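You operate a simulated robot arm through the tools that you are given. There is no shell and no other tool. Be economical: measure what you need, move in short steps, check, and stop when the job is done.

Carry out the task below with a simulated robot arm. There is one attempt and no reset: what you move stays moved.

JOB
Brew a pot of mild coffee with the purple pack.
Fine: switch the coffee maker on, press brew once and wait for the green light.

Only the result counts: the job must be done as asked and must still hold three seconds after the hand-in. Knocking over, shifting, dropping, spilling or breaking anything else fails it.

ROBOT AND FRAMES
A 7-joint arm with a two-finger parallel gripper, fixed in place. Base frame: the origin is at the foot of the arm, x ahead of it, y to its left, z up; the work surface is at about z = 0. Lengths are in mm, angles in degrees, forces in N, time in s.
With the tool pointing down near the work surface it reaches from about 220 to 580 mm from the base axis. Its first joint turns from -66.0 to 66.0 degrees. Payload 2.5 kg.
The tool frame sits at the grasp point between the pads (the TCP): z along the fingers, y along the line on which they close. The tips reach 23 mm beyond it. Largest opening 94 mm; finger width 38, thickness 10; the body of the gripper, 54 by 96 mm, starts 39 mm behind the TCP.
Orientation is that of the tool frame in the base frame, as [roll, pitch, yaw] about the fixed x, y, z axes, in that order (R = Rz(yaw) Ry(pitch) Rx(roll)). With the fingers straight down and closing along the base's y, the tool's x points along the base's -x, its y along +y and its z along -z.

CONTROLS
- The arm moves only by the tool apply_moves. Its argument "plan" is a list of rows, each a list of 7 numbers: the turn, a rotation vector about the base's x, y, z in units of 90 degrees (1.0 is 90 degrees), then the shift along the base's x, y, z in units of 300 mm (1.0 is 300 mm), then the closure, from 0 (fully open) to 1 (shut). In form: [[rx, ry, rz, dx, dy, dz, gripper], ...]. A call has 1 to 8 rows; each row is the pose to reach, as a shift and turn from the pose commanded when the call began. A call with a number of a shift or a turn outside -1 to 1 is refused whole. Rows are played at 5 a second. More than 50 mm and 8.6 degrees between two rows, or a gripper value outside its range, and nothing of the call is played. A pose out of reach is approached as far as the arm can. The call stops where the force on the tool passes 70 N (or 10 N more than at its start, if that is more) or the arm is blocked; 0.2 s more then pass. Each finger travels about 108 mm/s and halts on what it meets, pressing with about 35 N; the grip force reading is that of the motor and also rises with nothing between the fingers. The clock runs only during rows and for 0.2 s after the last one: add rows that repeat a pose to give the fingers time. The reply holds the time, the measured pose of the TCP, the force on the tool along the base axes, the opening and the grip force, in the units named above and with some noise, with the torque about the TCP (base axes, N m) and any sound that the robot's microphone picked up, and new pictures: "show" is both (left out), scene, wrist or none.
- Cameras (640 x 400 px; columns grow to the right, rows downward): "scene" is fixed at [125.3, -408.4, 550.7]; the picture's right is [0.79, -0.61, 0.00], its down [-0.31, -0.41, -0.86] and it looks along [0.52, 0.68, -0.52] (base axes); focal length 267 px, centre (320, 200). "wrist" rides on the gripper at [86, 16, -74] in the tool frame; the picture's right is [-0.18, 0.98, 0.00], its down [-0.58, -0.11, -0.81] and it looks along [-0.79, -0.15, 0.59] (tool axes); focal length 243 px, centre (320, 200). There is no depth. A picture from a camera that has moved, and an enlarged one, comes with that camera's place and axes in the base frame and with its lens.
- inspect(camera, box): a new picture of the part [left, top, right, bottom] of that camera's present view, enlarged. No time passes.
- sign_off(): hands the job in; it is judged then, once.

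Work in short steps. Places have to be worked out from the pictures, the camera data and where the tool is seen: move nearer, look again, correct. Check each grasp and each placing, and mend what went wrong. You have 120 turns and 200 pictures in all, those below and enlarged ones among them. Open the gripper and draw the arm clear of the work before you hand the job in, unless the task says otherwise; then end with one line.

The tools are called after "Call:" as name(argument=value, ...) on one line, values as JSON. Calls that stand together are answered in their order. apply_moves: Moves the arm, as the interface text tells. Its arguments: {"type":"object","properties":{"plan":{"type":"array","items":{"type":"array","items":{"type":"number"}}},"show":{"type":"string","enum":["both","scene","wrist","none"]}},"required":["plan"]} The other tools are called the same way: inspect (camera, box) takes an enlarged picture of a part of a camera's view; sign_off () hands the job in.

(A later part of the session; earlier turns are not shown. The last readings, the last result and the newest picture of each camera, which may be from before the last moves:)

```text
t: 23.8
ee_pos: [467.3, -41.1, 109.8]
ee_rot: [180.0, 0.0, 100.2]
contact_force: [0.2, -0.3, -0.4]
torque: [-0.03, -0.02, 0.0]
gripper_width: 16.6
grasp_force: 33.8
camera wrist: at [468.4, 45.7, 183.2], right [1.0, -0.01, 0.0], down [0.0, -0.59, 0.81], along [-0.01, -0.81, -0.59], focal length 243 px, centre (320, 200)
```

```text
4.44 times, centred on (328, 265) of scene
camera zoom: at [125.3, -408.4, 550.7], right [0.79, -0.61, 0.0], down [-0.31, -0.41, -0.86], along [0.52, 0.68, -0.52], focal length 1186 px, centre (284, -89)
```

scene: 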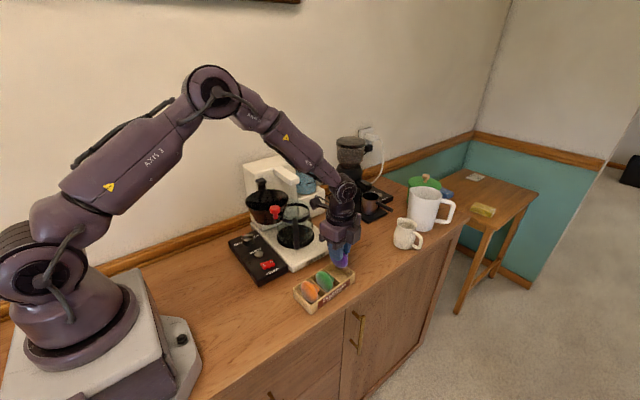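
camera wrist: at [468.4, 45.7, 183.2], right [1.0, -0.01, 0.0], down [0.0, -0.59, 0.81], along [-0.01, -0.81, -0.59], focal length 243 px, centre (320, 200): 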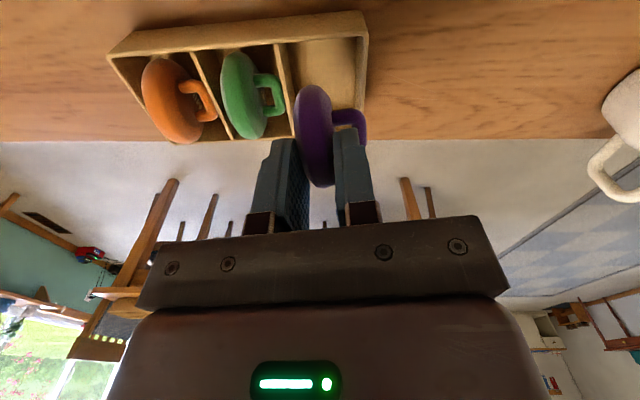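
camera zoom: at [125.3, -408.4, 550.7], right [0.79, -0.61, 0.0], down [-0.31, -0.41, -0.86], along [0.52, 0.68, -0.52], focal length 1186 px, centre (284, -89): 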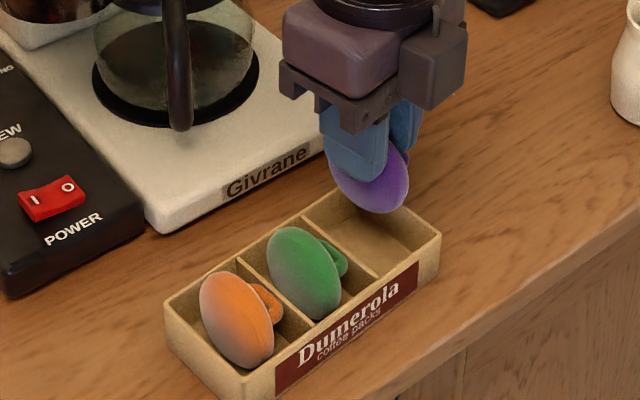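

The pack is held securely. I lift to z ≈ 320 while turning back, then carry it toward the basket centre at about (372, 132), rim z ≈ 200.

Call:
apply_moves(plan=[[0, 0, 0.08, 0, 0, 0.13, 0.92], [0, 0, 0.16, 0, 0, 0.27, 0.92], [0, 0, 0.24, 0, 0, 0.41, 0.92], [0, 0, 0.32, 0, 0, 0.55, 0.92], [0, 0, 0.4, 0, 0, 0.7, 0.92], [0, 0, 0.48, -0.06, 0.11, 0.7, 0.92], [0, 0, 0.56, -0.12, 0.22, 0.7, 0.92], [0, 0, 0.64, -0.18, 0.33, 0.7, 0.92]], show="scene")

Call:
apply_moves(plan=[[0, 0, 0.08, -0.06, 0.11, 0, 0.92], [0, 0, 0.16, -0.137, 0.247, 0, 0.92], [0, 0, 0.16, -0.137, 0.247, 0, 0.92], [0, 0, 0.16, -0.137, 0.247, 0, 0.92]])

```text
t: 25.6
ee_pos: [415.1, 57.9, 321.1]
ee_rot: [-179.9, 0.0, 158.0]
contact_force: [0.5, 0.3, 0.1]
torque: [0.0, 0.0, -0.02]
gripper_width: 16.7
grasp_force: 34.9
```

scene: 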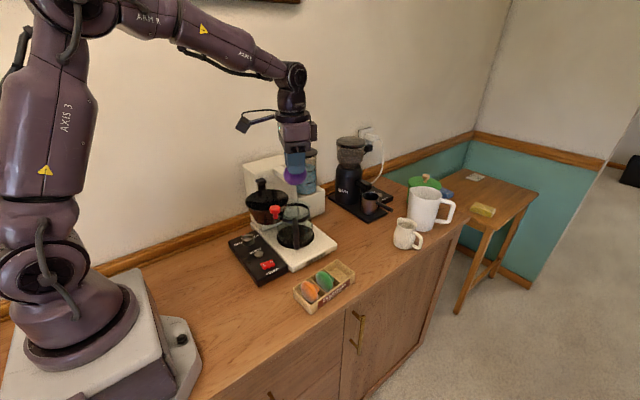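

```text
t: 26.6
ee_pos: [373.4, 131.1, 319.2]
ee_rot: [180.0, 0.0, 172.2]
contact_force: [0.6, 0.3, 0.2]
torque: [0.01, 0.0, -0.03]
gripper_width: 16.8
grasp_force: 34.8
camera wrist: at [289.3, 158.0, 393.3], right [0.31, 0.95, 0.0], down [0.56, -0.19, 0.81], along [0.77, -0.25, -0.59], focal length 243 px, centre (320, 200)
```

scene: 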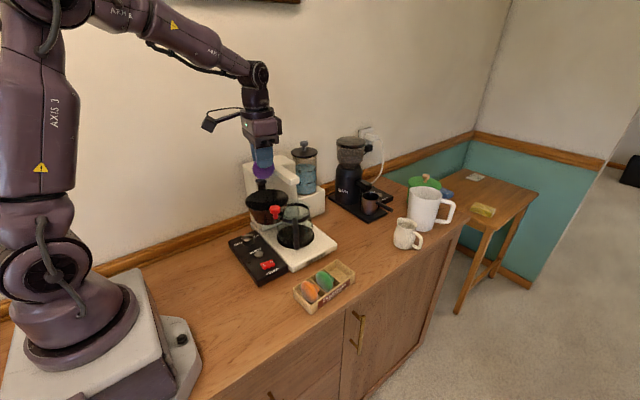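
wrist: 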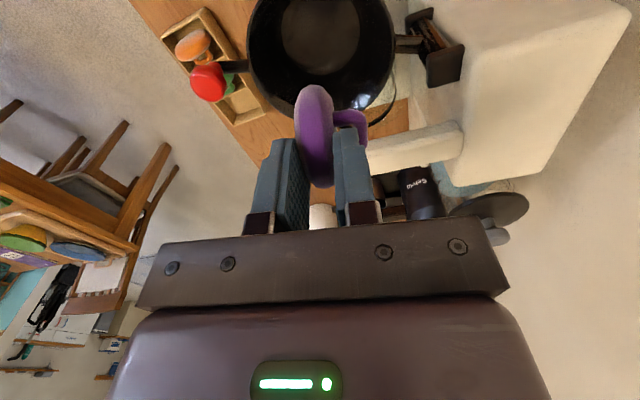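

The basket is right below, centre ≈ (375, 131). I lower the pack into it.

Call:
apply_moves(plan=[[0, 0, 0, 0.004, 0, -0.12, 0.92], [0, 0, 0, 0.004, 0, -0.24, 0.92], [0, 0, 0, 0.004, 0, -0.32, 0.92], [0, 0, 0, 0.004, 0, -0.36, 0.92], [0, 0, 0, 0.004, 0, -0.36, 0.92]])

Call:
inspect(camera="scene", box=[225, 140, 345, 225])

```text
t: 27.8
ee_pos: [374.2, 131.8, 211.9]
ee_rot: [179.9, -0.1, 172.2]
contact_force: [0.9, -0.1, -0.3]
torque: [0.0, 0.0, -0.02]
gripper_width: 17.0
grasp_force: 34.7
camera wrist: at [290.4, 158.5, 285.1], right [0.32, 0.95, 0.0], down [0.56, -0.19, 0.81], along [0.77, -0.25, -0.59], focal length 243 px, centre (320, 200)
```

scene: 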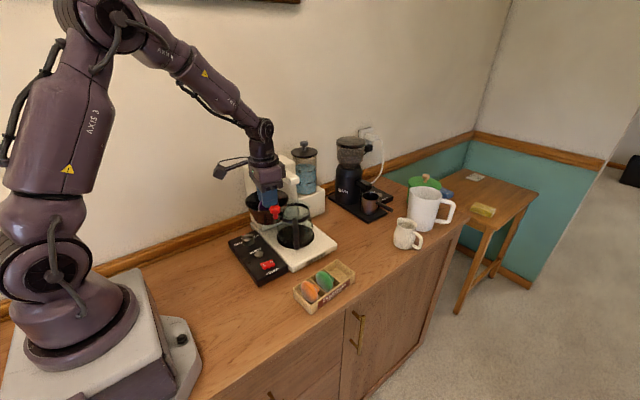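
wrist: 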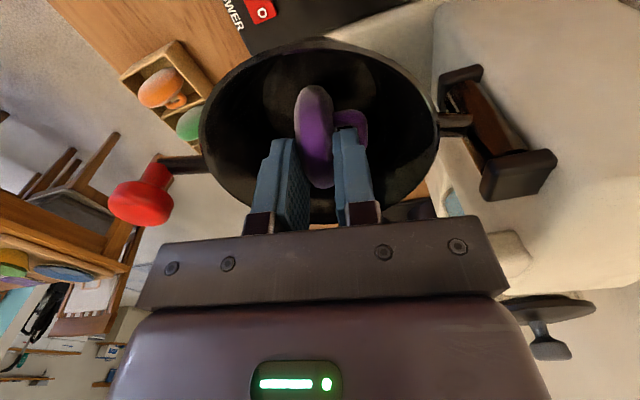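

```text
4.71 times, centred on (285, 182) of scene
camera zoom: at [125.3, -408.4, 550.7], right [0.79, -0.61, 0.0], down [-0.31, -0.41, -0.86], along [0.52, 0.68, -0.52], focal length 1255 px, centre (485, 282)
```

zoom: 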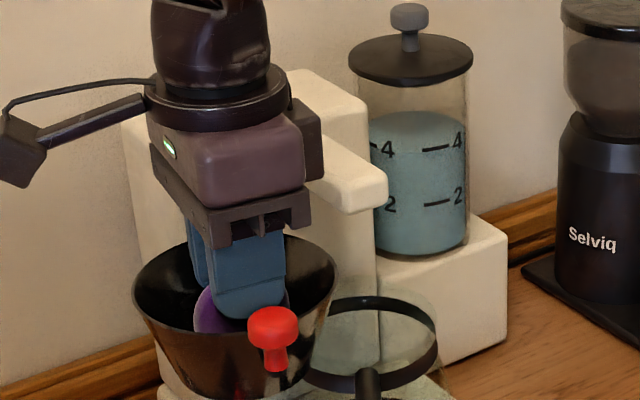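

The pack is inside the funnel. I lower gently until it just about touches bottom.

Call:
apply_moves(plan=[[0, 0, 0, 0, 0, -0.02, 0.92], [0, 0, 0, 0, 0, -0.04, 0.92], [0, 0, 0, 0, 0, -0.06, 0.92], [0, 0, 0, 0, 0, -0.06, 0.92]], show="wrist")

```text
t: 28.6
ee_pos: [378.9, 133.0, 202.9]
ee_rot: [179.5, 1.1, 172.2]
contact_force: [0.3, -2.0, 7.2]
torque: [-0.09, 0.02, 0.02]
gripper_width: 17.6
grasp_force: 35.1
stopped in row 3: the force on the tool passed its limit at 76 N (the readings are from after the stop); the commanded pose is now the measured one
camera wrist: at [293.6, 158.4, 276.0], right [0.32, 0.95, 0.01], down [0.54, -0.19, 0.82], along [0.78, -0.25, -0.58], focal length 243 px, centre (320, 200)
```

wrist: 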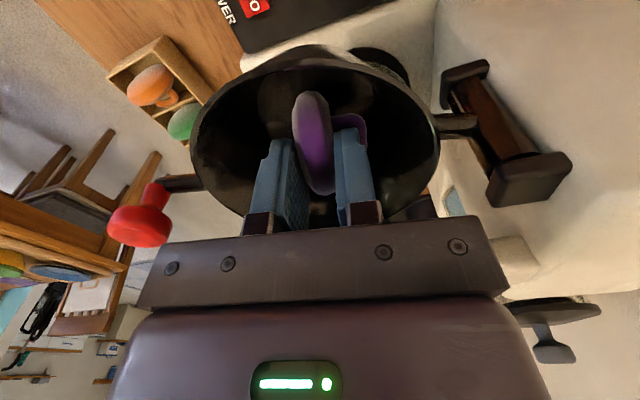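

Contact with the basket bottom reached; I ease up a few mm, open modestly, and withdraw upward.

Call:
apply_moves(plan=[[0, 0, 0, 0, 0, 0.01, 0.92], [0, 0, 0, 0, 0, 0.01, 0.75], [0, 0, 0, 0, 0, 0.01, 0.62], [0, 0, 0, 0, 0, 0.01, 0.62], [0, 0, 0, 0, 0, 0.1, 0.62], [0, 0, 0, 0, 0, 0.22, 0.62], [0, 0, 0, 0, 0, 0.35, 0.62], [0, 0, 0, 0, 0, 0.35, 0.62]])

Call:
inspect(camera="scene", box=[225, 150, 345, 225])

```text
t: 30.4
ee_pos: [376.4, 132.4, 309.3]
ee_rot: [179.5, 1.0, 172.1]
contact_force: [-0.7, 0.2, 0.1]
torque: [0.0, 0.03, 0.01]
gripper_width: 35.5
grasp_force: 0.0
camera wrist: at [292.4, 158.9, 380.7], right [0.32, 0.95, 0.01], down [0.55, -0.19, 0.82], along [0.78, -0.25, -0.58], focal length 243 px, centre (320, 200)
```

scene: 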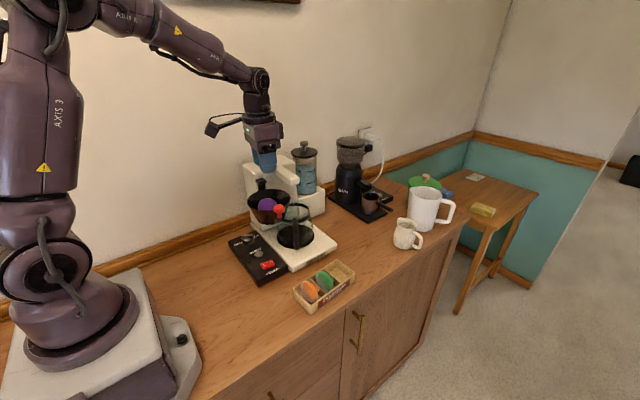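
wrist: 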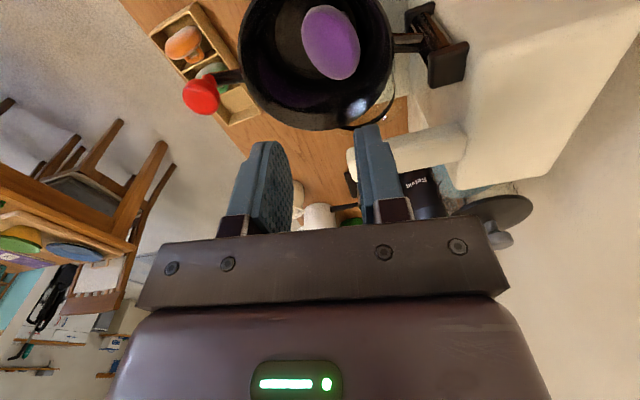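

```text
5.33 times, centred on (285, 188) of scene
camera zoom: at [125.3, -408.4, 550.7], right [0.79, -0.61, 0.0], down [-0.31, -0.41, -0.86], along [0.52, 0.68, -0.52], focal length 1423 px, centre (507, 267)
```

zoom: 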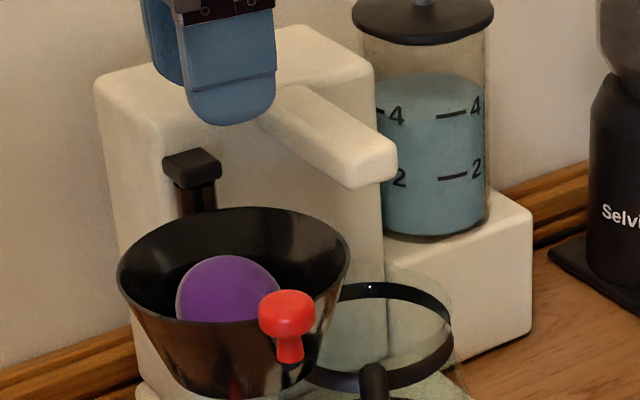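

The pack rests inside the basket and the basket knob is now at about (357, 51). I go back above the knob, turning the hand so the fingers straddle the rod.

Call:
apply_moves(plan=[[0, 0, -0.09, -0.01, -0.04, 0.02, 0.45], [0, 0, -0.18, -0.02, -0.08, 0.02, 0.45], [0, 0, -0.27, -0.03, -0.13, 0.02, 0.45], [0, 0, -0.36, -0.04, -0.18, 0.02, 0.45], [0, 0, -0.45, -0.05, -0.23, 0.0, 0.45], [0, 0, -0.54, -0.064, -0.27, 0.0, 0.45], [0, 0, -0.63, -0.064, -0.27, 0, 0.45], [0, 0, -0.72, -0.064, -0.27, 0, 0.45]], show="none")

Call:
apply_moves(plan=[[0, 0, 0, 0, 0, -0.06, 0.45], [0, 0, 0, 0, 0, -0.12, 0.45], [0, 0, 0, 0, 0, -0.12, 0.45]])

```text
t: 32.2
ee_pos: [359.4, 50.4, 308.6]
ee_rot: [179.6, 0.9, 107.3]
contact_force: [1.2, 0.1, -1.0]
torque: [-0.04, 0.0, 0.01]
gripper_width: 52.0
grasp_force: 0.0
```

```text
t: 33.0
ee_pos: [359.2, 49.8, 272.9]
ee_rot: [179.6, 1.0, 107.4]
contact_force: [0.0, 0.8, 0.4]
torque: [0.0, 0.02, -0.05]
gripper_width: 51.7
grasp_force: 0.1
camera wrist: at [347.9, 138.6, 344.5], right [0.99, 0.12, 0.01], down [0.06, -0.58, 0.82], along [0.1, -0.81, -0.58], focal length 243 px, centre (320, 200)
```

scene: 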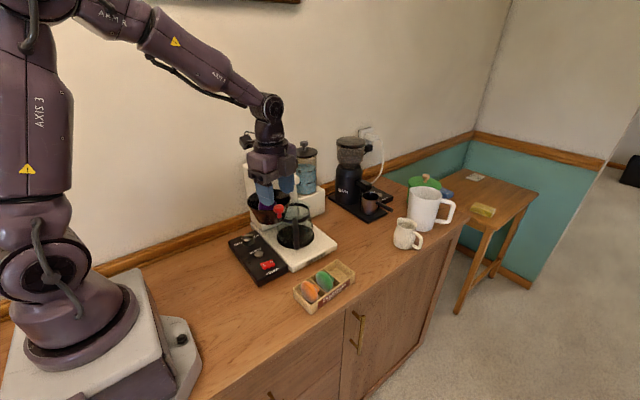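
wrist: 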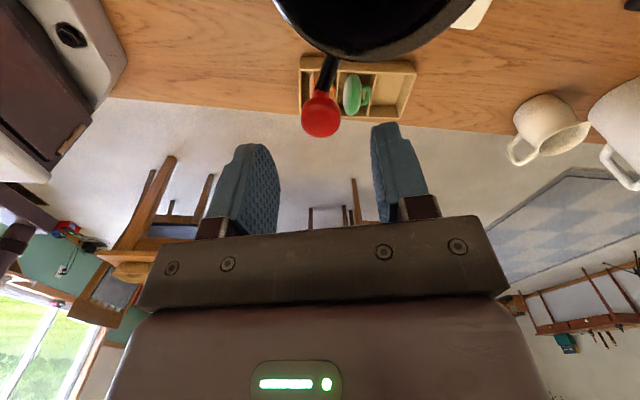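

Knob is at (359, 52). I descend around it and close.

Call:
apply_moves(plan=[[0, 0, 0, 0, 0.007, -0.07, 0.45], [0, 0, 0, 0, 0.007, -0.14, 0.45], [0, 0, 0, 0, 0.007, -0.14, 0.7], [0, 0, 0, 0, 0.007, -0.14, 0.85], [0, 0, 0, 0, 0.007, -0.14, 0.85], [0, 0, 0, 0, 0.007, -0.14, 0.85]])

```text
t: 34.4
ee_pos: [358.7, 51.7, 230.3]
ee_rot: [179.7, 0.9, 107.4]
contact_force: [-0.1, 1.4, -4.6]
torque: [-0.05, -0.02, 0.04]
gripper_width: 23.1
grasp_force: 45.2
camera wrist: at [347.5, 140.2, 302.4], right [0.99, 0.12, 0.01], down [0.06, -0.58, 0.82], along [0.1, -0.81, -0.58], focal length 243 px, centre (320, 200)
```

scene: 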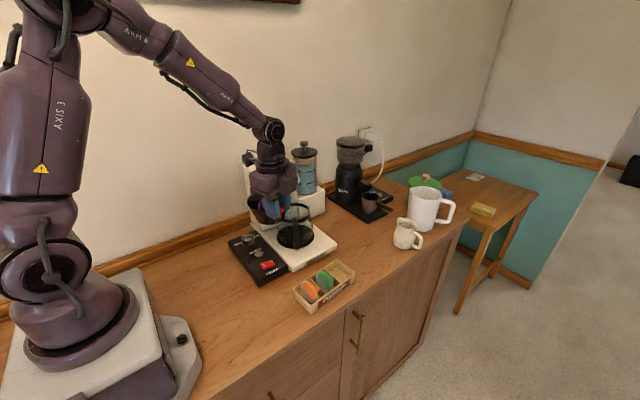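
wrist: 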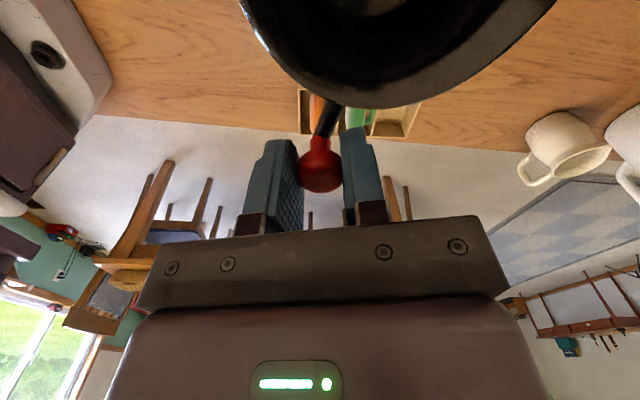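

Firm grip. I swing the basket back along the fitted arc, first 40°.

Call:
apply_moves(plan=[[0, 0, 0.075, 0.072, -0.015, 0, 0.85], [0, 0, 0.15, 0.145, -0.022, 0, 0.85], [0, 0, 0.225, 0.217, -0.018, 0, 0.85], [0, 0, 0.3, 0.288, -0.004, 0, 0.85], [0, 0, 0.375, 0.357, 0.02, 0, 0.85], [0, 0, 0.375, 0.357, 0.02, 0, 0.85]])

```text
t: 35.8
ee_pos: [467.0, 59.3, 230.0]
ee_rot: [179.5, 0.8, 141.2]
contact_force: [-4.0, 10.2, 4.6]
torque: [0.24, 0.2, 0.05]
gripper_width: 23.0
grasp_force: 45.4
camera wrist: at [407.4, 126.5, 302.5], right [0.76, 0.65, 0.01], down [0.37, -0.45, 0.81], along [0.54, -0.61, -0.58], focal length 243 px, centre (320, 200)
```

scene: 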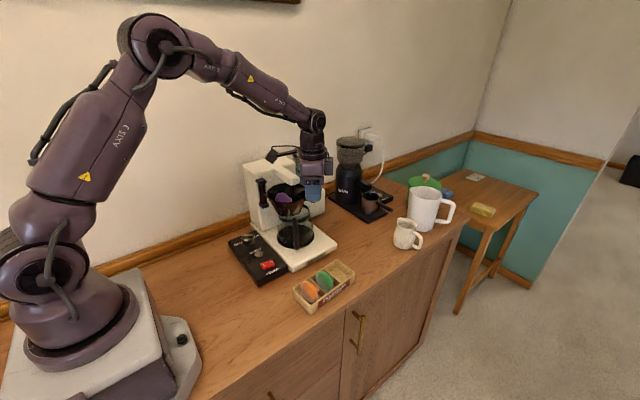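
wrist: 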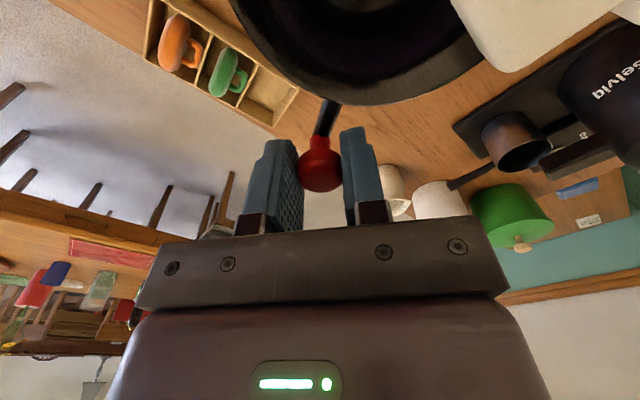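

Call:
inspect(camera="scene", box=[225, 150, 345, 225])

```text
5.33 times, centred on (285, 188) of scene
camera zoom: at [125.2, -408.4, 550.7], right [0.79, -0.61, 0.0], down [-0.31, -0.41, -0.86], along [0.52, 0.68, -0.52], focal length 1423 px, centre (507, 267)
```

zoom: 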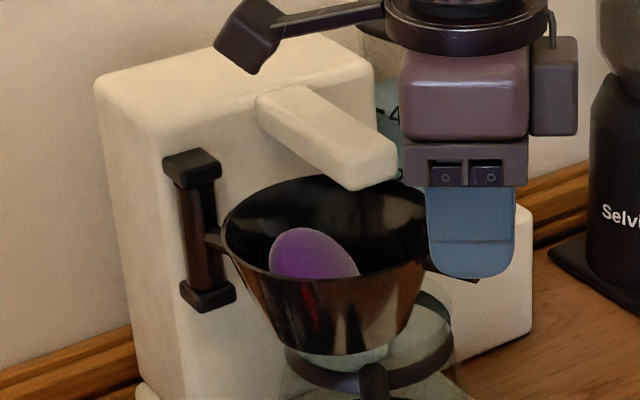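

The pack stays below the rim and the basket is passing under the spout. I finish the swing to the original closed position.

Call:
apply_moves(plan=[[0, 0, 0.07, 0.033, 0.016, 0, 0.85], [0, 0, 0.12, 0.064, 0.033, 0, 0.85], [0, 0, 0.17, 0.096, 0.054, 0, 0.85], [0, 0, 0.22, 0.124, 0.075, 0, 0.85], [0, 0, 0.22, 0.175, 0.123, 0, 0.85], [0, 0, 0.22, 0.176, 0.124, 0, 0.85]])

Call:
inspect(camera="scene", box=[225, 150, 345, 225])

```text
t: 37.2
ee_pos: [517.7, 93.0, 230.4]
ee_rot: [180.0, 1.0, 160.8]
contact_force: [-9.4, -16.9, 6.0]
torque: [-0.38, -0.01, 0.23]
gripper_width: 22.8
grasp_force: 45.1
camera wrist: at [440.8, 136.1, 302.1], right [0.5, 0.87, 0.0], down [0.5, -0.29, 0.82], along [0.71, -0.4, -0.58], focal length 243 px, centre (320, 200)
```

scene: 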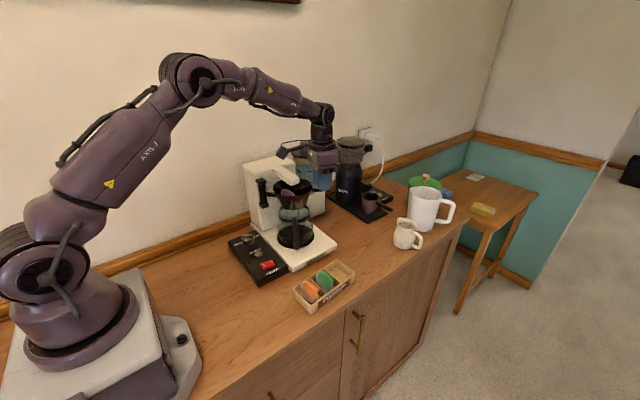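
wrist: 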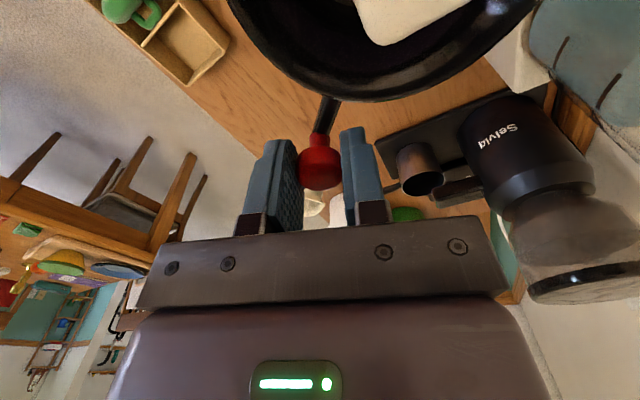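

```text
5.33 times, centred on (285, 188) of scene
camera zoom: at [125.2, -408.5, 550.7], right [0.79, -0.61, 0.0], down [-0.31, -0.41, -0.86], along [0.52, 0.68, -0.52], focal length 1423 px, centre (507, 267)
```

zoom: 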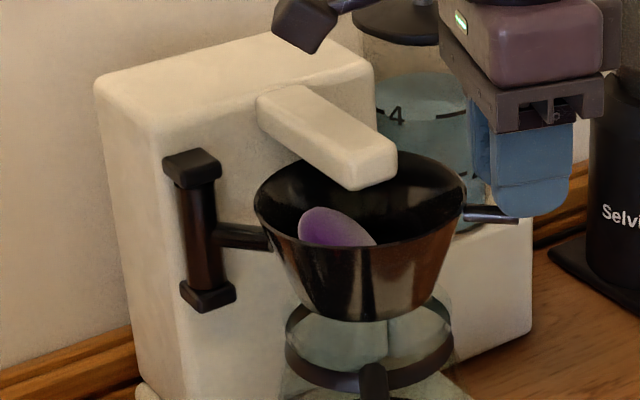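

The basket rim is back in exactly its original place, against the stop. I release the knob and rise, then head toward the panel.

Call:
apply_moves(plan=[[0, 0, 0, 0, 0, 0, 0.6], [0, 0, 0, 0, 0, 0, 0.45], [0, 0, 0, 0, 0, 0.08, 0.45], [0, 0, 0, 0, 0, 0.2, 0.45], [0, 0, 0, 0, 0, 0.35, 0.6], [0, 0, -0.09, -0.12, -0.03, 0.4, 0.8], [0, 0, -0.18, -0.26, -0.05, 0.4, 1], [0, 0, -0.27, -0.4, -0.06, 0.4, 1]], show="scene")

Call:
apply_moves(plan=[[0, 0, -0.09, -0.1, -0.01, -0.05, 1], [0, 0, -0.18, -0.2, -0.01, -0.12, 1], [0, 0, -0.27, -0.23, 0.03, -0.26, 1], [0, 0, -0.36, -0.23, 0.03, -0.4, 1], [0, 0, -0.45, -0.23, 0.03, -0.54, 1], [0, 0, -0.5, -0.23, 0.03, -0.67, 1], [0, 0, -0.5, -0.23, 0.03, -0.73, 1], [0, 0, -0.5, -0.23, 0.03, -0.73, 1]])

```text
t: 39.0
ee_pos: [397.2, 78.5, 350.0]
ee_rot: [179.6, 1.0, 136.5]
contact_force: [0.8, -0.9, 1.0]
torque: [0.03, -0.01, 0.0]
gripper_width: 0.0
grasp_force: 34.5
```

scene: 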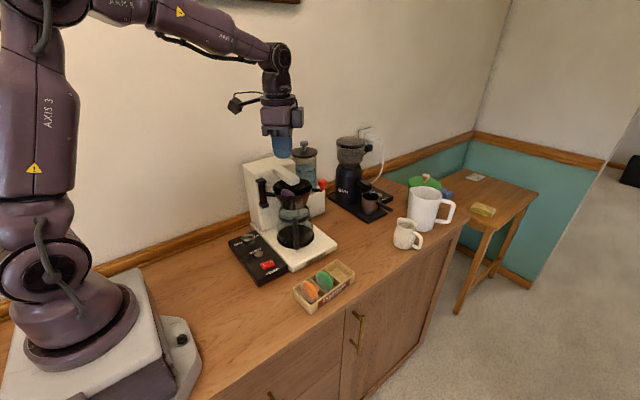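

```text
t: 40.8
ee_pos: [330.9, 87.4, 130.4]
ee_rot: [179.6, 1.0, 91.6]
contact_force: [0.5, -0.1, -0.4]
torque: [0.01, 0.0, -0.01]
gripper_width: 0.1
grasp_force: 35.3
camera wrist: at [343.5, 175.2, 202.7], right [0.99, -0.16, 0.01], down [-0.1, -0.57, 0.82], along [-0.12, -0.81, -0.58], focal length 243 px, centre (320, 200)
```

scene: 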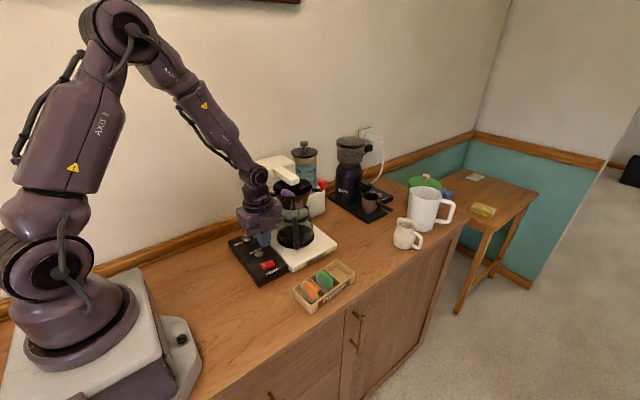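
wrist: 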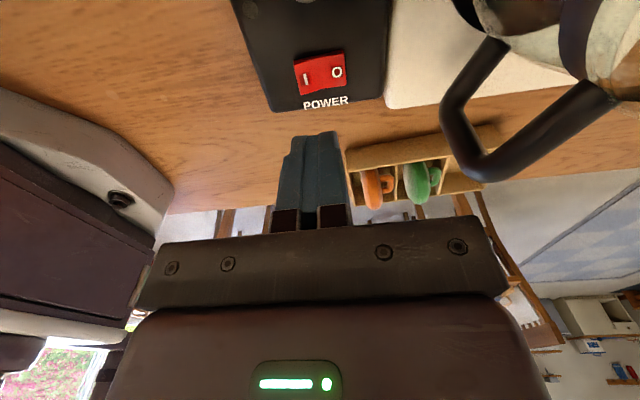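

Rocker “I” end is at (321, 87), “O” at (344, 87). I descend over the I end with closed fingers, stopping just above.

Call:
apply_moves(plan=[[0, 0, 0, -0.02, -0.003, -0.08, 1], [0, 0, 0, -0.04, -0.003, -0.16, 1], [0, 0, 0, -0.04, -0.003, -0.21, 1], [0, 0, 0, -0.04, -0.003, -0.21, 1]])

Call:
inspect(camera="wrist", box=[240, 80, 400, 180])

```text
t: 41.8
ee_pos: [318.4, 85.8, 67.7]
ee_rot: [179.6, 1.0, 91.6]
contact_force: [0.3, -0.7, 0.3]
torque: [-0.01, 0.02, 0.01]
gripper_width: 0.1
grasp_force: 34.8
camera wrist: at [331.1, 174.2, 140.4], right [0.99, -0.16, 0.01], down [-0.1, -0.57, 0.82], along [-0.12, -0.81, -0.58], focal length 243 px, centre (320, 200)
```

scene: 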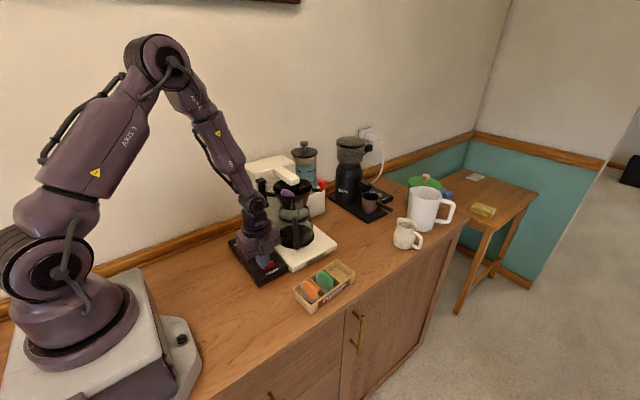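
wrist: 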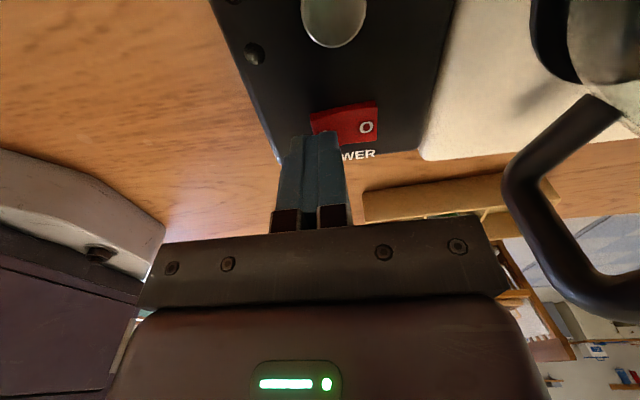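

```text
4.00 times, centred on (320, 130) of wrist
camera zoom: at [331.1, 174.2, 140.4], right [0.99, -0.16, 0.01], down [-0.1, -0.57, 0.82], along [-0.12, -0.81, -0.58], focal length 970 px, centre (320, 480)
```

zoom: 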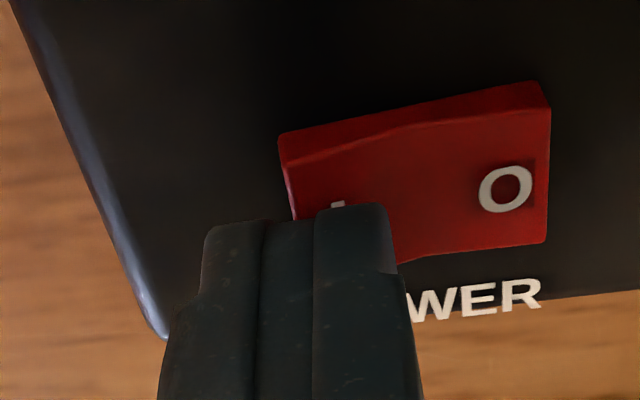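

Fingertips are over the I end. I press down in small steps.

Call:
apply_moves(plan=[[0, 0, 0, -0.006, 0, -0.012, 1], [0, 0, 0, -0.006, 0, -0.024, 1], [0, 0, 0, -0.006, 0, -0.034, 1], [0, 0, 0, -0.006, 0, -0.042, 1]], show="none")

```text
t: 42.7
ee_pos: [315.7, 85.6, 60.6]
ee_rot: [179.7, 0.9, 91.7]
contact_force: [-5.7, -3.6, 16.7]
torque: [0.23, 0.01, 0.08]
gripper_width: 0.0
grasp_force: 34.6
stopped in row 4: the force on the tool passed its limit at 83 N (the readings are from after the stop); the commanded pose is now the measured one
```

Contact reached the force limit; I lift and look at the switch.

Call:
apply_moves(plan=[[0, 0, 0, 0, 0, 0.08, 1], [0, 0, 0, 0, 0, 0.2, 1], [0, 0, 0, 0, 0, 0.2, 1]], show="wrist")

Call:
inspect(camera="wrist", box=[240, 30, 400, 130])

Call:
inspect(camera="scene", box=[235, 240, 299, 280])

```text
t: 43.5
ee_pos: [316.1, 86.2, 121.2]
ee_rot: [179.7, 0.8, 91.7]
contact_force: [0.0, -0.7, 0.3]
torque: [0.02, 0.02, 0.01]
gripper_width: 0.0
grasp_force: 35.0
camera wrist: at [329.4, 173.8, 192.9], right [0.99, -0.16, 0.01], down [-0.1, -0.57, 0.81], along [-0.12, -0.81, -0.58], focal length 243 px, centre (320, 200)
```

wrist: 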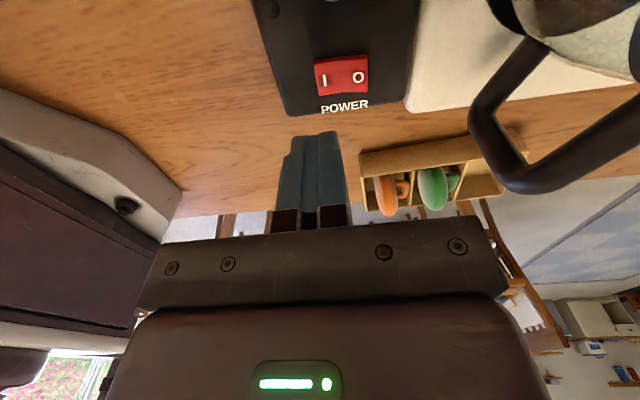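

```text
4.00 times, centred on (320, 80) of wrist
camera zoom: at [329.4, 173.8, 192.9], right [0.99, -0.16, 0.01], down [-0.1, -0.57, 0.81], along [-0.12, -0.81, -0.58], focal length 970 px, centre (320, 680)
```

zoom: 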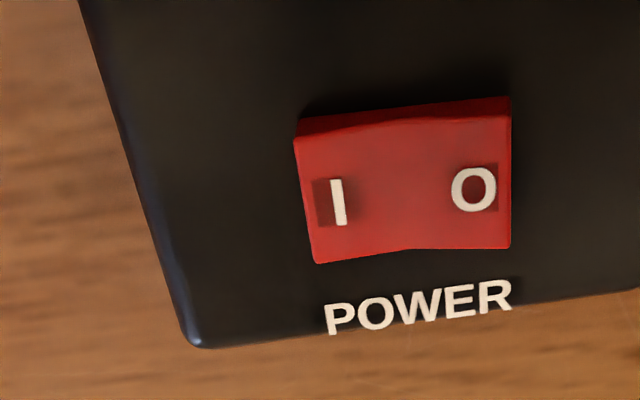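

```text
10.00 times, centred on (267, 260) of scene
camera zoom: at [125.3, -408.4, 550.7], right [0.79, -0.61, 0.0], down [-0.31, -0.41, -0.86], along [0.52, 0.68, -0.52], focal length 2668 px, centre (850, -400)
```

zoom: 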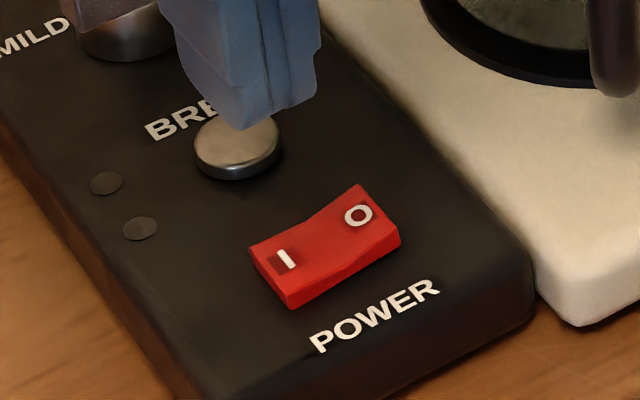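

Call:
inspect(camera="scene", box=[220, 220, 364, 310])

```text
4.44 times, centred on (292, 265) of scene
camera zoom: at [125.3, -408.4, 550.7], right [0.79, -0.61, 0.0], down [-0.31, -0.41, -0.86], along [0.52, 0.68, -0.52], focal length 1186 px, centre (444, -89)
```

zoom: 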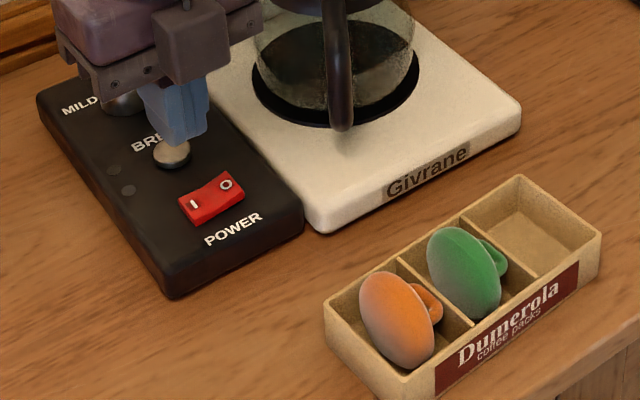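

Compared with the first picture, the I end has dipped and the O end risen: power is on. Next I go above the brew button at about (332, 142).

Call:
apply_moves(plan=[[0, 0, 0.09, 0.02, 0.09, 0, 1], [0, 0, 0.18, 0.053, 0.187, 0, 1], [0, 0, 0.27, 0.053, 0.187, 0, 1], [0, 0, 0.3, 0.053, 0.187, -0.1, 1], [0, 0, 0.3, 0.053, 0.187, -0.18, 1], [0, 0, 0.3, 0.053, 0.187, -0.18, 1]])

Call:
inspect(camera="scene", box=[225, 225, 289, 265])

Call:
inspect(camera="wrist", box=[220, 50, 420, 175])

```text
t: 44.9
ee_pos: [331.8, 141.3, 66.2]
ee_rot: [179.7, 0.9, 118.8]
contact_force: [-0.2, 0.5, 0.1]
torque: [0.0, 0.02, -0.02]
gripper_width: 0.1
grasp_force: 35.0
camera wrist: at [303.8, 225.9, 137.7], right [0.95, 0.31, 0.01], down [0.17, -0.55, 0.81], along [0.26, -0.77, -0.58], focal length 243 px, centre (320, 200)
```

scene: 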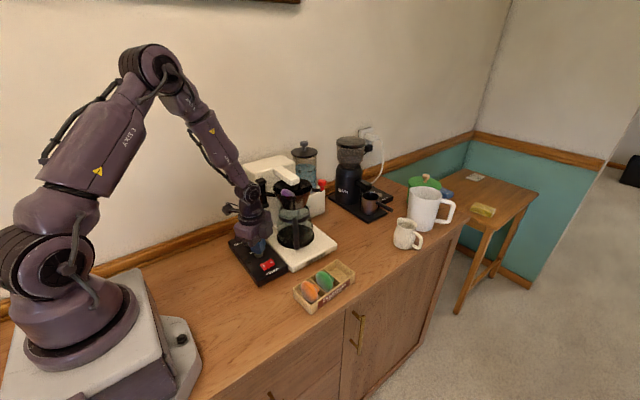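
wrist: 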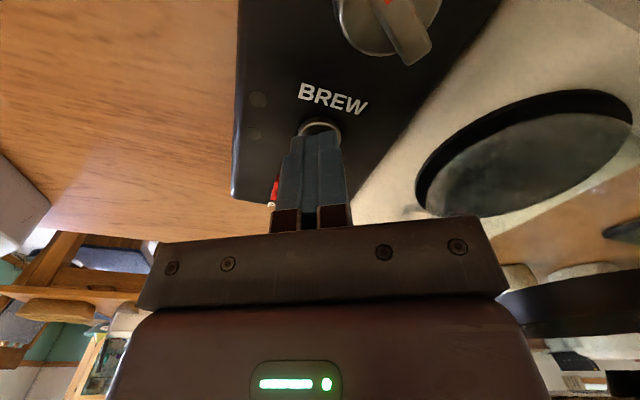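

```text
10.00 times, centred on (257, 245) of scene
camera zoom: at [125.3, -408.4, 550.7], right [0.79, -0.61, 0.0], down [-0.31, -0.41, -0.86], along [0.52, 0.68, -0.52], focal length 2668 px, centre (950, -250)
```

zoom: 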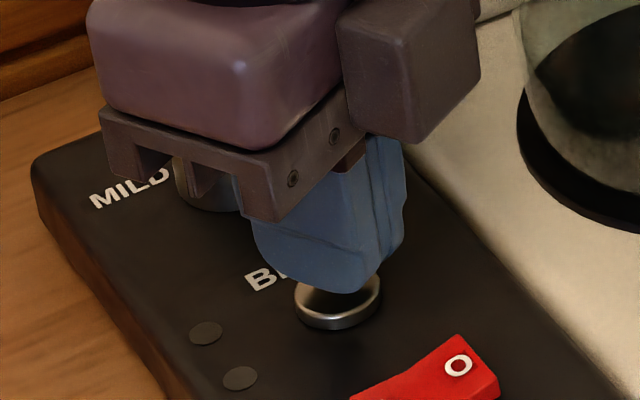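

```text
3.20 times, centred on (320, 112) of wrist
camera zoom: at [303.8, 225.9, 137.7], right [0.95, 0.31, 0.01], down [0.17, -0.55, 0.81], along [0.26, -0.77, -0.58], focal length 776 px, centre (320, 480)
```

zoom: 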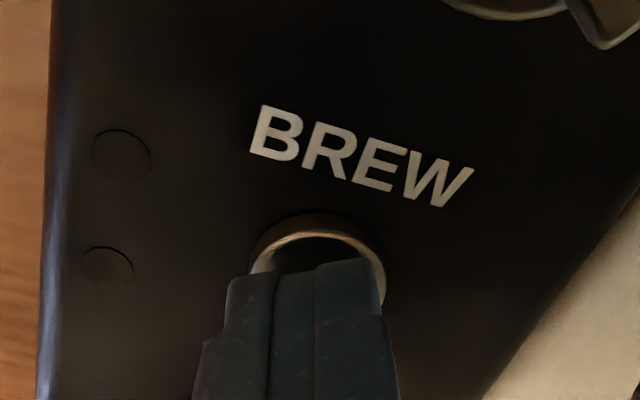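

Fingertips are centred on the brew button. I press down gradually.

Call:
apply_moves(plan=[[0, 0, 0, 0, 0, -0.01, 1], [0, 0, 0, 0, 0, -0.018, 1], [0, 0, 0, 0, 0, -0.023, 1], [0, 0, 0, 0, 0, -0.028, 1]], show="none")

```text
t: 45.9
ee_pos: [331.5, 142.1, 58.2]
ee_rot: [179.7, 0.9, 118.7]
contact_force: [-0.3, -0.3, 1.9]
torque: [-0.01, 0.03, 0.02]
gripper_width: 0.0
grasp_force: 35.3
heard: click
```

A click was heard: brew is pressed. I lift straight up and away so it is pressed only once, and look at the lamps.

Call:
apply_moves(plan=[[0, 0, 0, 0, 0, 0.08, 1], [0, 0, 0, 0, 0, 0.2, 0.8], [0, 0, 0, -0.05, 0, 0.35, 0.6], [0, 0, 0, -0.12, 0, 0.5, 0.4], [0, 0, 0, -0.2, 0, 0.62, 0.2], [0, 0, 0, -0.2, 0, 0.7, 0], [0, 0, 0, -0.2, 0, 0.7, 0]], show="scene")

Call:
inspect(camera="scene", box=[225, 225, 297, 270])

Call:
inspect(camera="scene", box=[225, 140, 353, 260])

```text
t: 47.5
ee_pos: [271.5, 142.2, 268.4]
ee_rot: [179.8, 1.0, 118.7]
contact_force: [0.1, -0.3, 0.5]
torque: [0.0, -0.02, -0.01]
gripper_width: 94.2
grasp_force: 0.0
```

scene: 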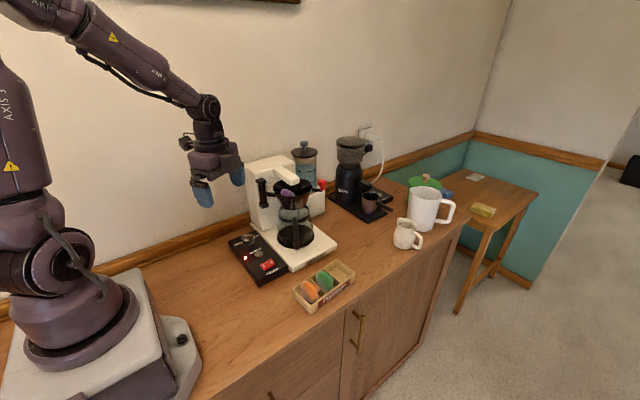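

```text
8.89 times, centred on (261, 248) of scene
camera zoom: at [125.2, -408.4, 550.7], right [0.79, -0.61, 0.0], down [-0.31, -0.41, -0.86], along [0.52, 0.68, -0.52], focal length 2371 px, centre (844, -222)
```

zoom: 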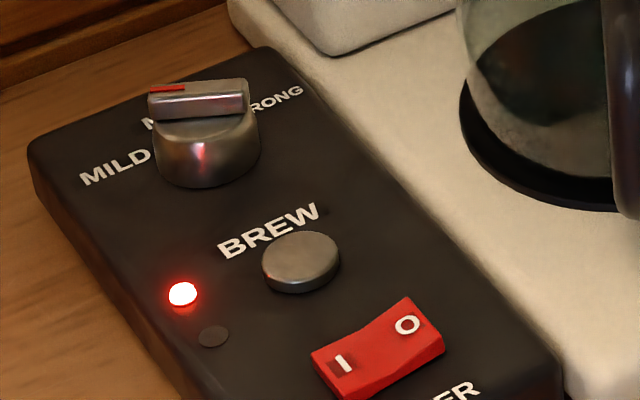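

```text
3.33 times, centred on (289, 200) of scene
camera zoom: at [125.2, -408.4, 550.7], right [0.79, -0.61, 0.0], down [-0.31, -0.41, -0.86], along [0.52, 0.68, -0.52], focal length 889 px, centre (423, 200)
```

zoom: 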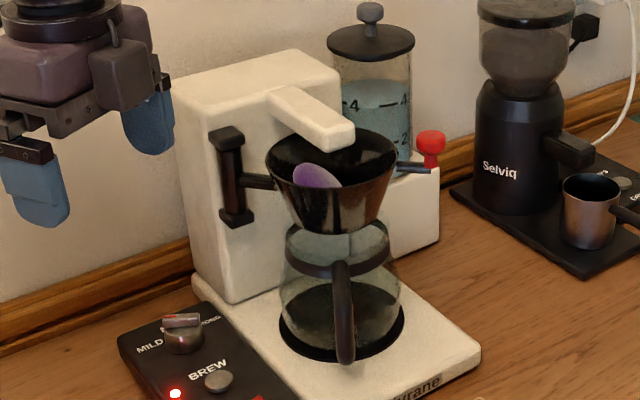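

The red lamp is lit: brewing is under way. I wait with repeated poses and watch for the green lamp.

Call:
apply_moves(plan=[[0, 0, 0, 0, 0, 0, 0], [0, 0, 0, 0, 0, 0, 0], [0, 0, 0, 0, 0, 0, 0], [0, 0, 0, 0, 0, 0, 0], [0, 0, 0, 0, 0, 0, 0], [0, 0, 0, 0, 0, 0, 0], [0, 0, 0, 0, 0, 0, 0], [0, 0, 0, 0, 0, 0, 0]], show="none")

Call:
apply_moves(plan=[[0, 0, 0, 0, 0, 0, 0], [0, 0, 0, 0, 0, 0, 0], [0, 0, 0, 0, 0, 0, 0], [0, 0, 0, 0, 0, 0, 0], [0, 0, 0, 0, 0, 0, 0], [0, 0, 0, 0, 0, 0, 0], [0, 0, 0, 0, 0, 0, 0], [0, 0, 0, 0, 0, 0, 0]], show="none")

Call:
apply_moves(plan=[[0, 0, 0, 0, 0, 0, 0], [0, 0, 0, 0, 0, 0, 0], [0, 0, 0, 0, 0, 0, 0], [0, 0, 0, 0, 0, 0, 0], [0, 0, 0, 0, 0, 0, 0], [0, 0, 0, 0, 0, 0, 0], [0, 0, 0, 0, 0, 0, 0], [0, 0, 0, 0, 0, 0, 0]], show="scene")

Call:
inspect(camera="scene", box=[225, 140, 353, 270])

```text
t: 49.3
ee_pos: [271.3, 143.2, 268.2]
ee_rot: [179.8, 1.0, 118.7]
contact_force: [0.0, -0.2, 0.1]
torque: [0.0, 0.01, 0.03]
gripper_width: 93.9
grasp_force: 0.0
```

```text
t: 51.1
ee_pos: [273.3, 142.6, 267.7]
ee_rot: [179.8, 0.9, 118.7]
contact_force: [-0.3, 0.0, -0.6]
torque: [0.01, 0.0, -0.02]
gripper_width: 94.1
grasp_force: 0.1
```

```text
t: 52.9
ee_pos: [273.6, 142.1, 267.2]
ee_rot: [179.6, 0.8, 118.7]
contact_force: [-0.7, -0.4, -0.2]
torque: [0.05, -0.03, -0.01]
gripper_width: 93.9
grasp_force: 0.0
```

scene: 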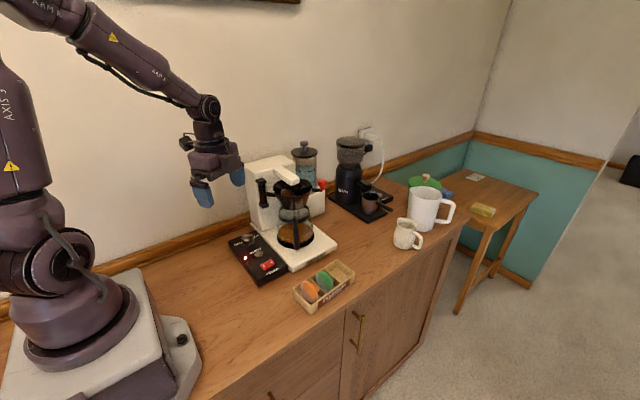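

```text
3.08 times, centred on (289, 205) of scene
camera zoom: at [125.3, -408.4, 550.7], right [0.79, -0.61, 0.0], down [-0.31, -0.41, -0.86], along [0.52, 0.68, -0.52], focal length 821 px, centre (415, 185)
```

zoom: 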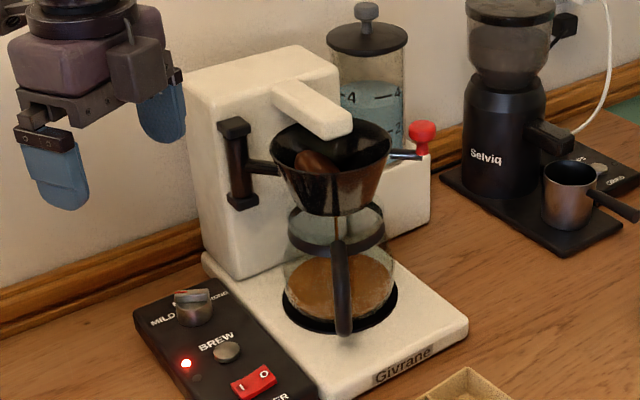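

Light coffee is filling the carafe, red lamp still on; I keep waiting.

Call:
apply_moves(plan=[[0, 0, 0, 0, 0, 0, 0], [0, 0, 0, 0, 0, 0, 0], [0, 0, 0, 0, 0, 0, 0], [0, 0, 0, 0, 0, 0, 0], [0, 0, 0, 0, 0, 0, 0], [0, 0, 0, 0, 0, 0, 0], [0, 0, 0, 0, 0, 0, 0], [0, 0, 0, 0, 0, 0, 0]], show="none")

Call:
apply_moves(plan=[[0, 0, 0, 0, 0, 0, 0], [0, 0, 0, 0, 0, 0, 0], [0, 0, 0, 0, 0, 0, 0], [0, 0, 0, 0, 0, 0, 0], [0, 0, 0, 0, 0, 0, 0], [0, 0, 0, 0, 0, 0, 0], [0, 0, 0, 0, 0, 0, 0], [0, 0, 0, 0, 0, 0, 0]], show="none")

Call:
apply_moves(plan=[[0, 0, 0, 0, 0, 0, 0], [0, 0, 0, 0, 0, 0, 0], [0, 0, 0, 0, 0, 0, 0], [0, 0, 0, 0, 0, 0, 0], [0, 0, 0, 0, 0, 0, 0], [0, 0, 0, 0, 0, 0, 0], [0, 0, 0, 0, 0, 0, 0], [0, 0, 0, 0, 0, 0, 0]], show="none")

Call:
apply_moves(plan=[[0, 0, 0, 0, 0, 0, 0], [0, 0, 0, 0, 0, 0, 0], [0, 0, 0, 0, 0, 0, 0], [0, 0, 0, 0, 0, 0, 0], [0, 0, 0, 0, 0, 0, 0], [0, 0, 0, 0, 0, 0, 0], [0, 0, 0, 0, 0, 0, 0], [0, 0, 0, 0, 0, 0, 0]], show="none")

Call:
inspect(camera="scene", box=[225, 140, 353, 270])

```text
t: 54.7
ee_pos: [273.0, 141.7, 267.6]
ee_rot: [179.7, 1.0, 118.8]
contact_force: [-0.5, -0.7, 0.2]
torque: [-0.02, -0.02, 0.03]
gripper_width: 94.2
grasp_force: 0.0
```

```text
t: 56.5
ee_pos: [272.4, 142.4, 267.7]
ee_rot: [179.7, 0.9, 118.6]
contact_force: [0.1, 0.2, -0.2]
torque: [0.02, 0.0, 0.03]
gripper_width: 94.1
grasp_force: 0.1
```

```text
t: 58.3
ee_pos: [271.9, 142.6, 267.4]
ee_rot: [179.8, 0.9, 118.8]
contact_force: [0.0, 0.0, 0.9]
torque: [0.03, 0.0, 0.02]
gripper_width: 94.0
grasp_force: 0.1
```

```text
t: 60.1
ee_pos: [272.6, 141.3, 268.2]
ee_rot: [179.7, 0.9, 118.6]
contact_force: [0.1, -0.7, -0.4]
torque: [0.04, 0.03, -0.02]
gripper_width: 94.1
grasp_force: 0.1
```

```text
3.08 times, centred on (289, 205) of scene
camera zoom: at [125.3, -408.4, 550.7], right [0.79, -0.61, 0.0], down [-0.31, -0.41, -0.86], along [0.52, 0.68, -0.52], focal length 821 px, centre (415, 185)
```

zoom: 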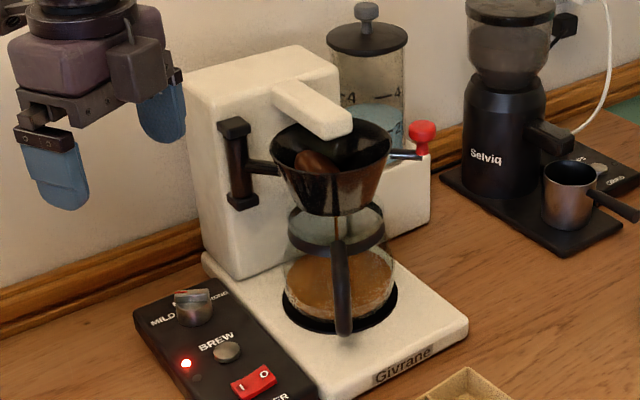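

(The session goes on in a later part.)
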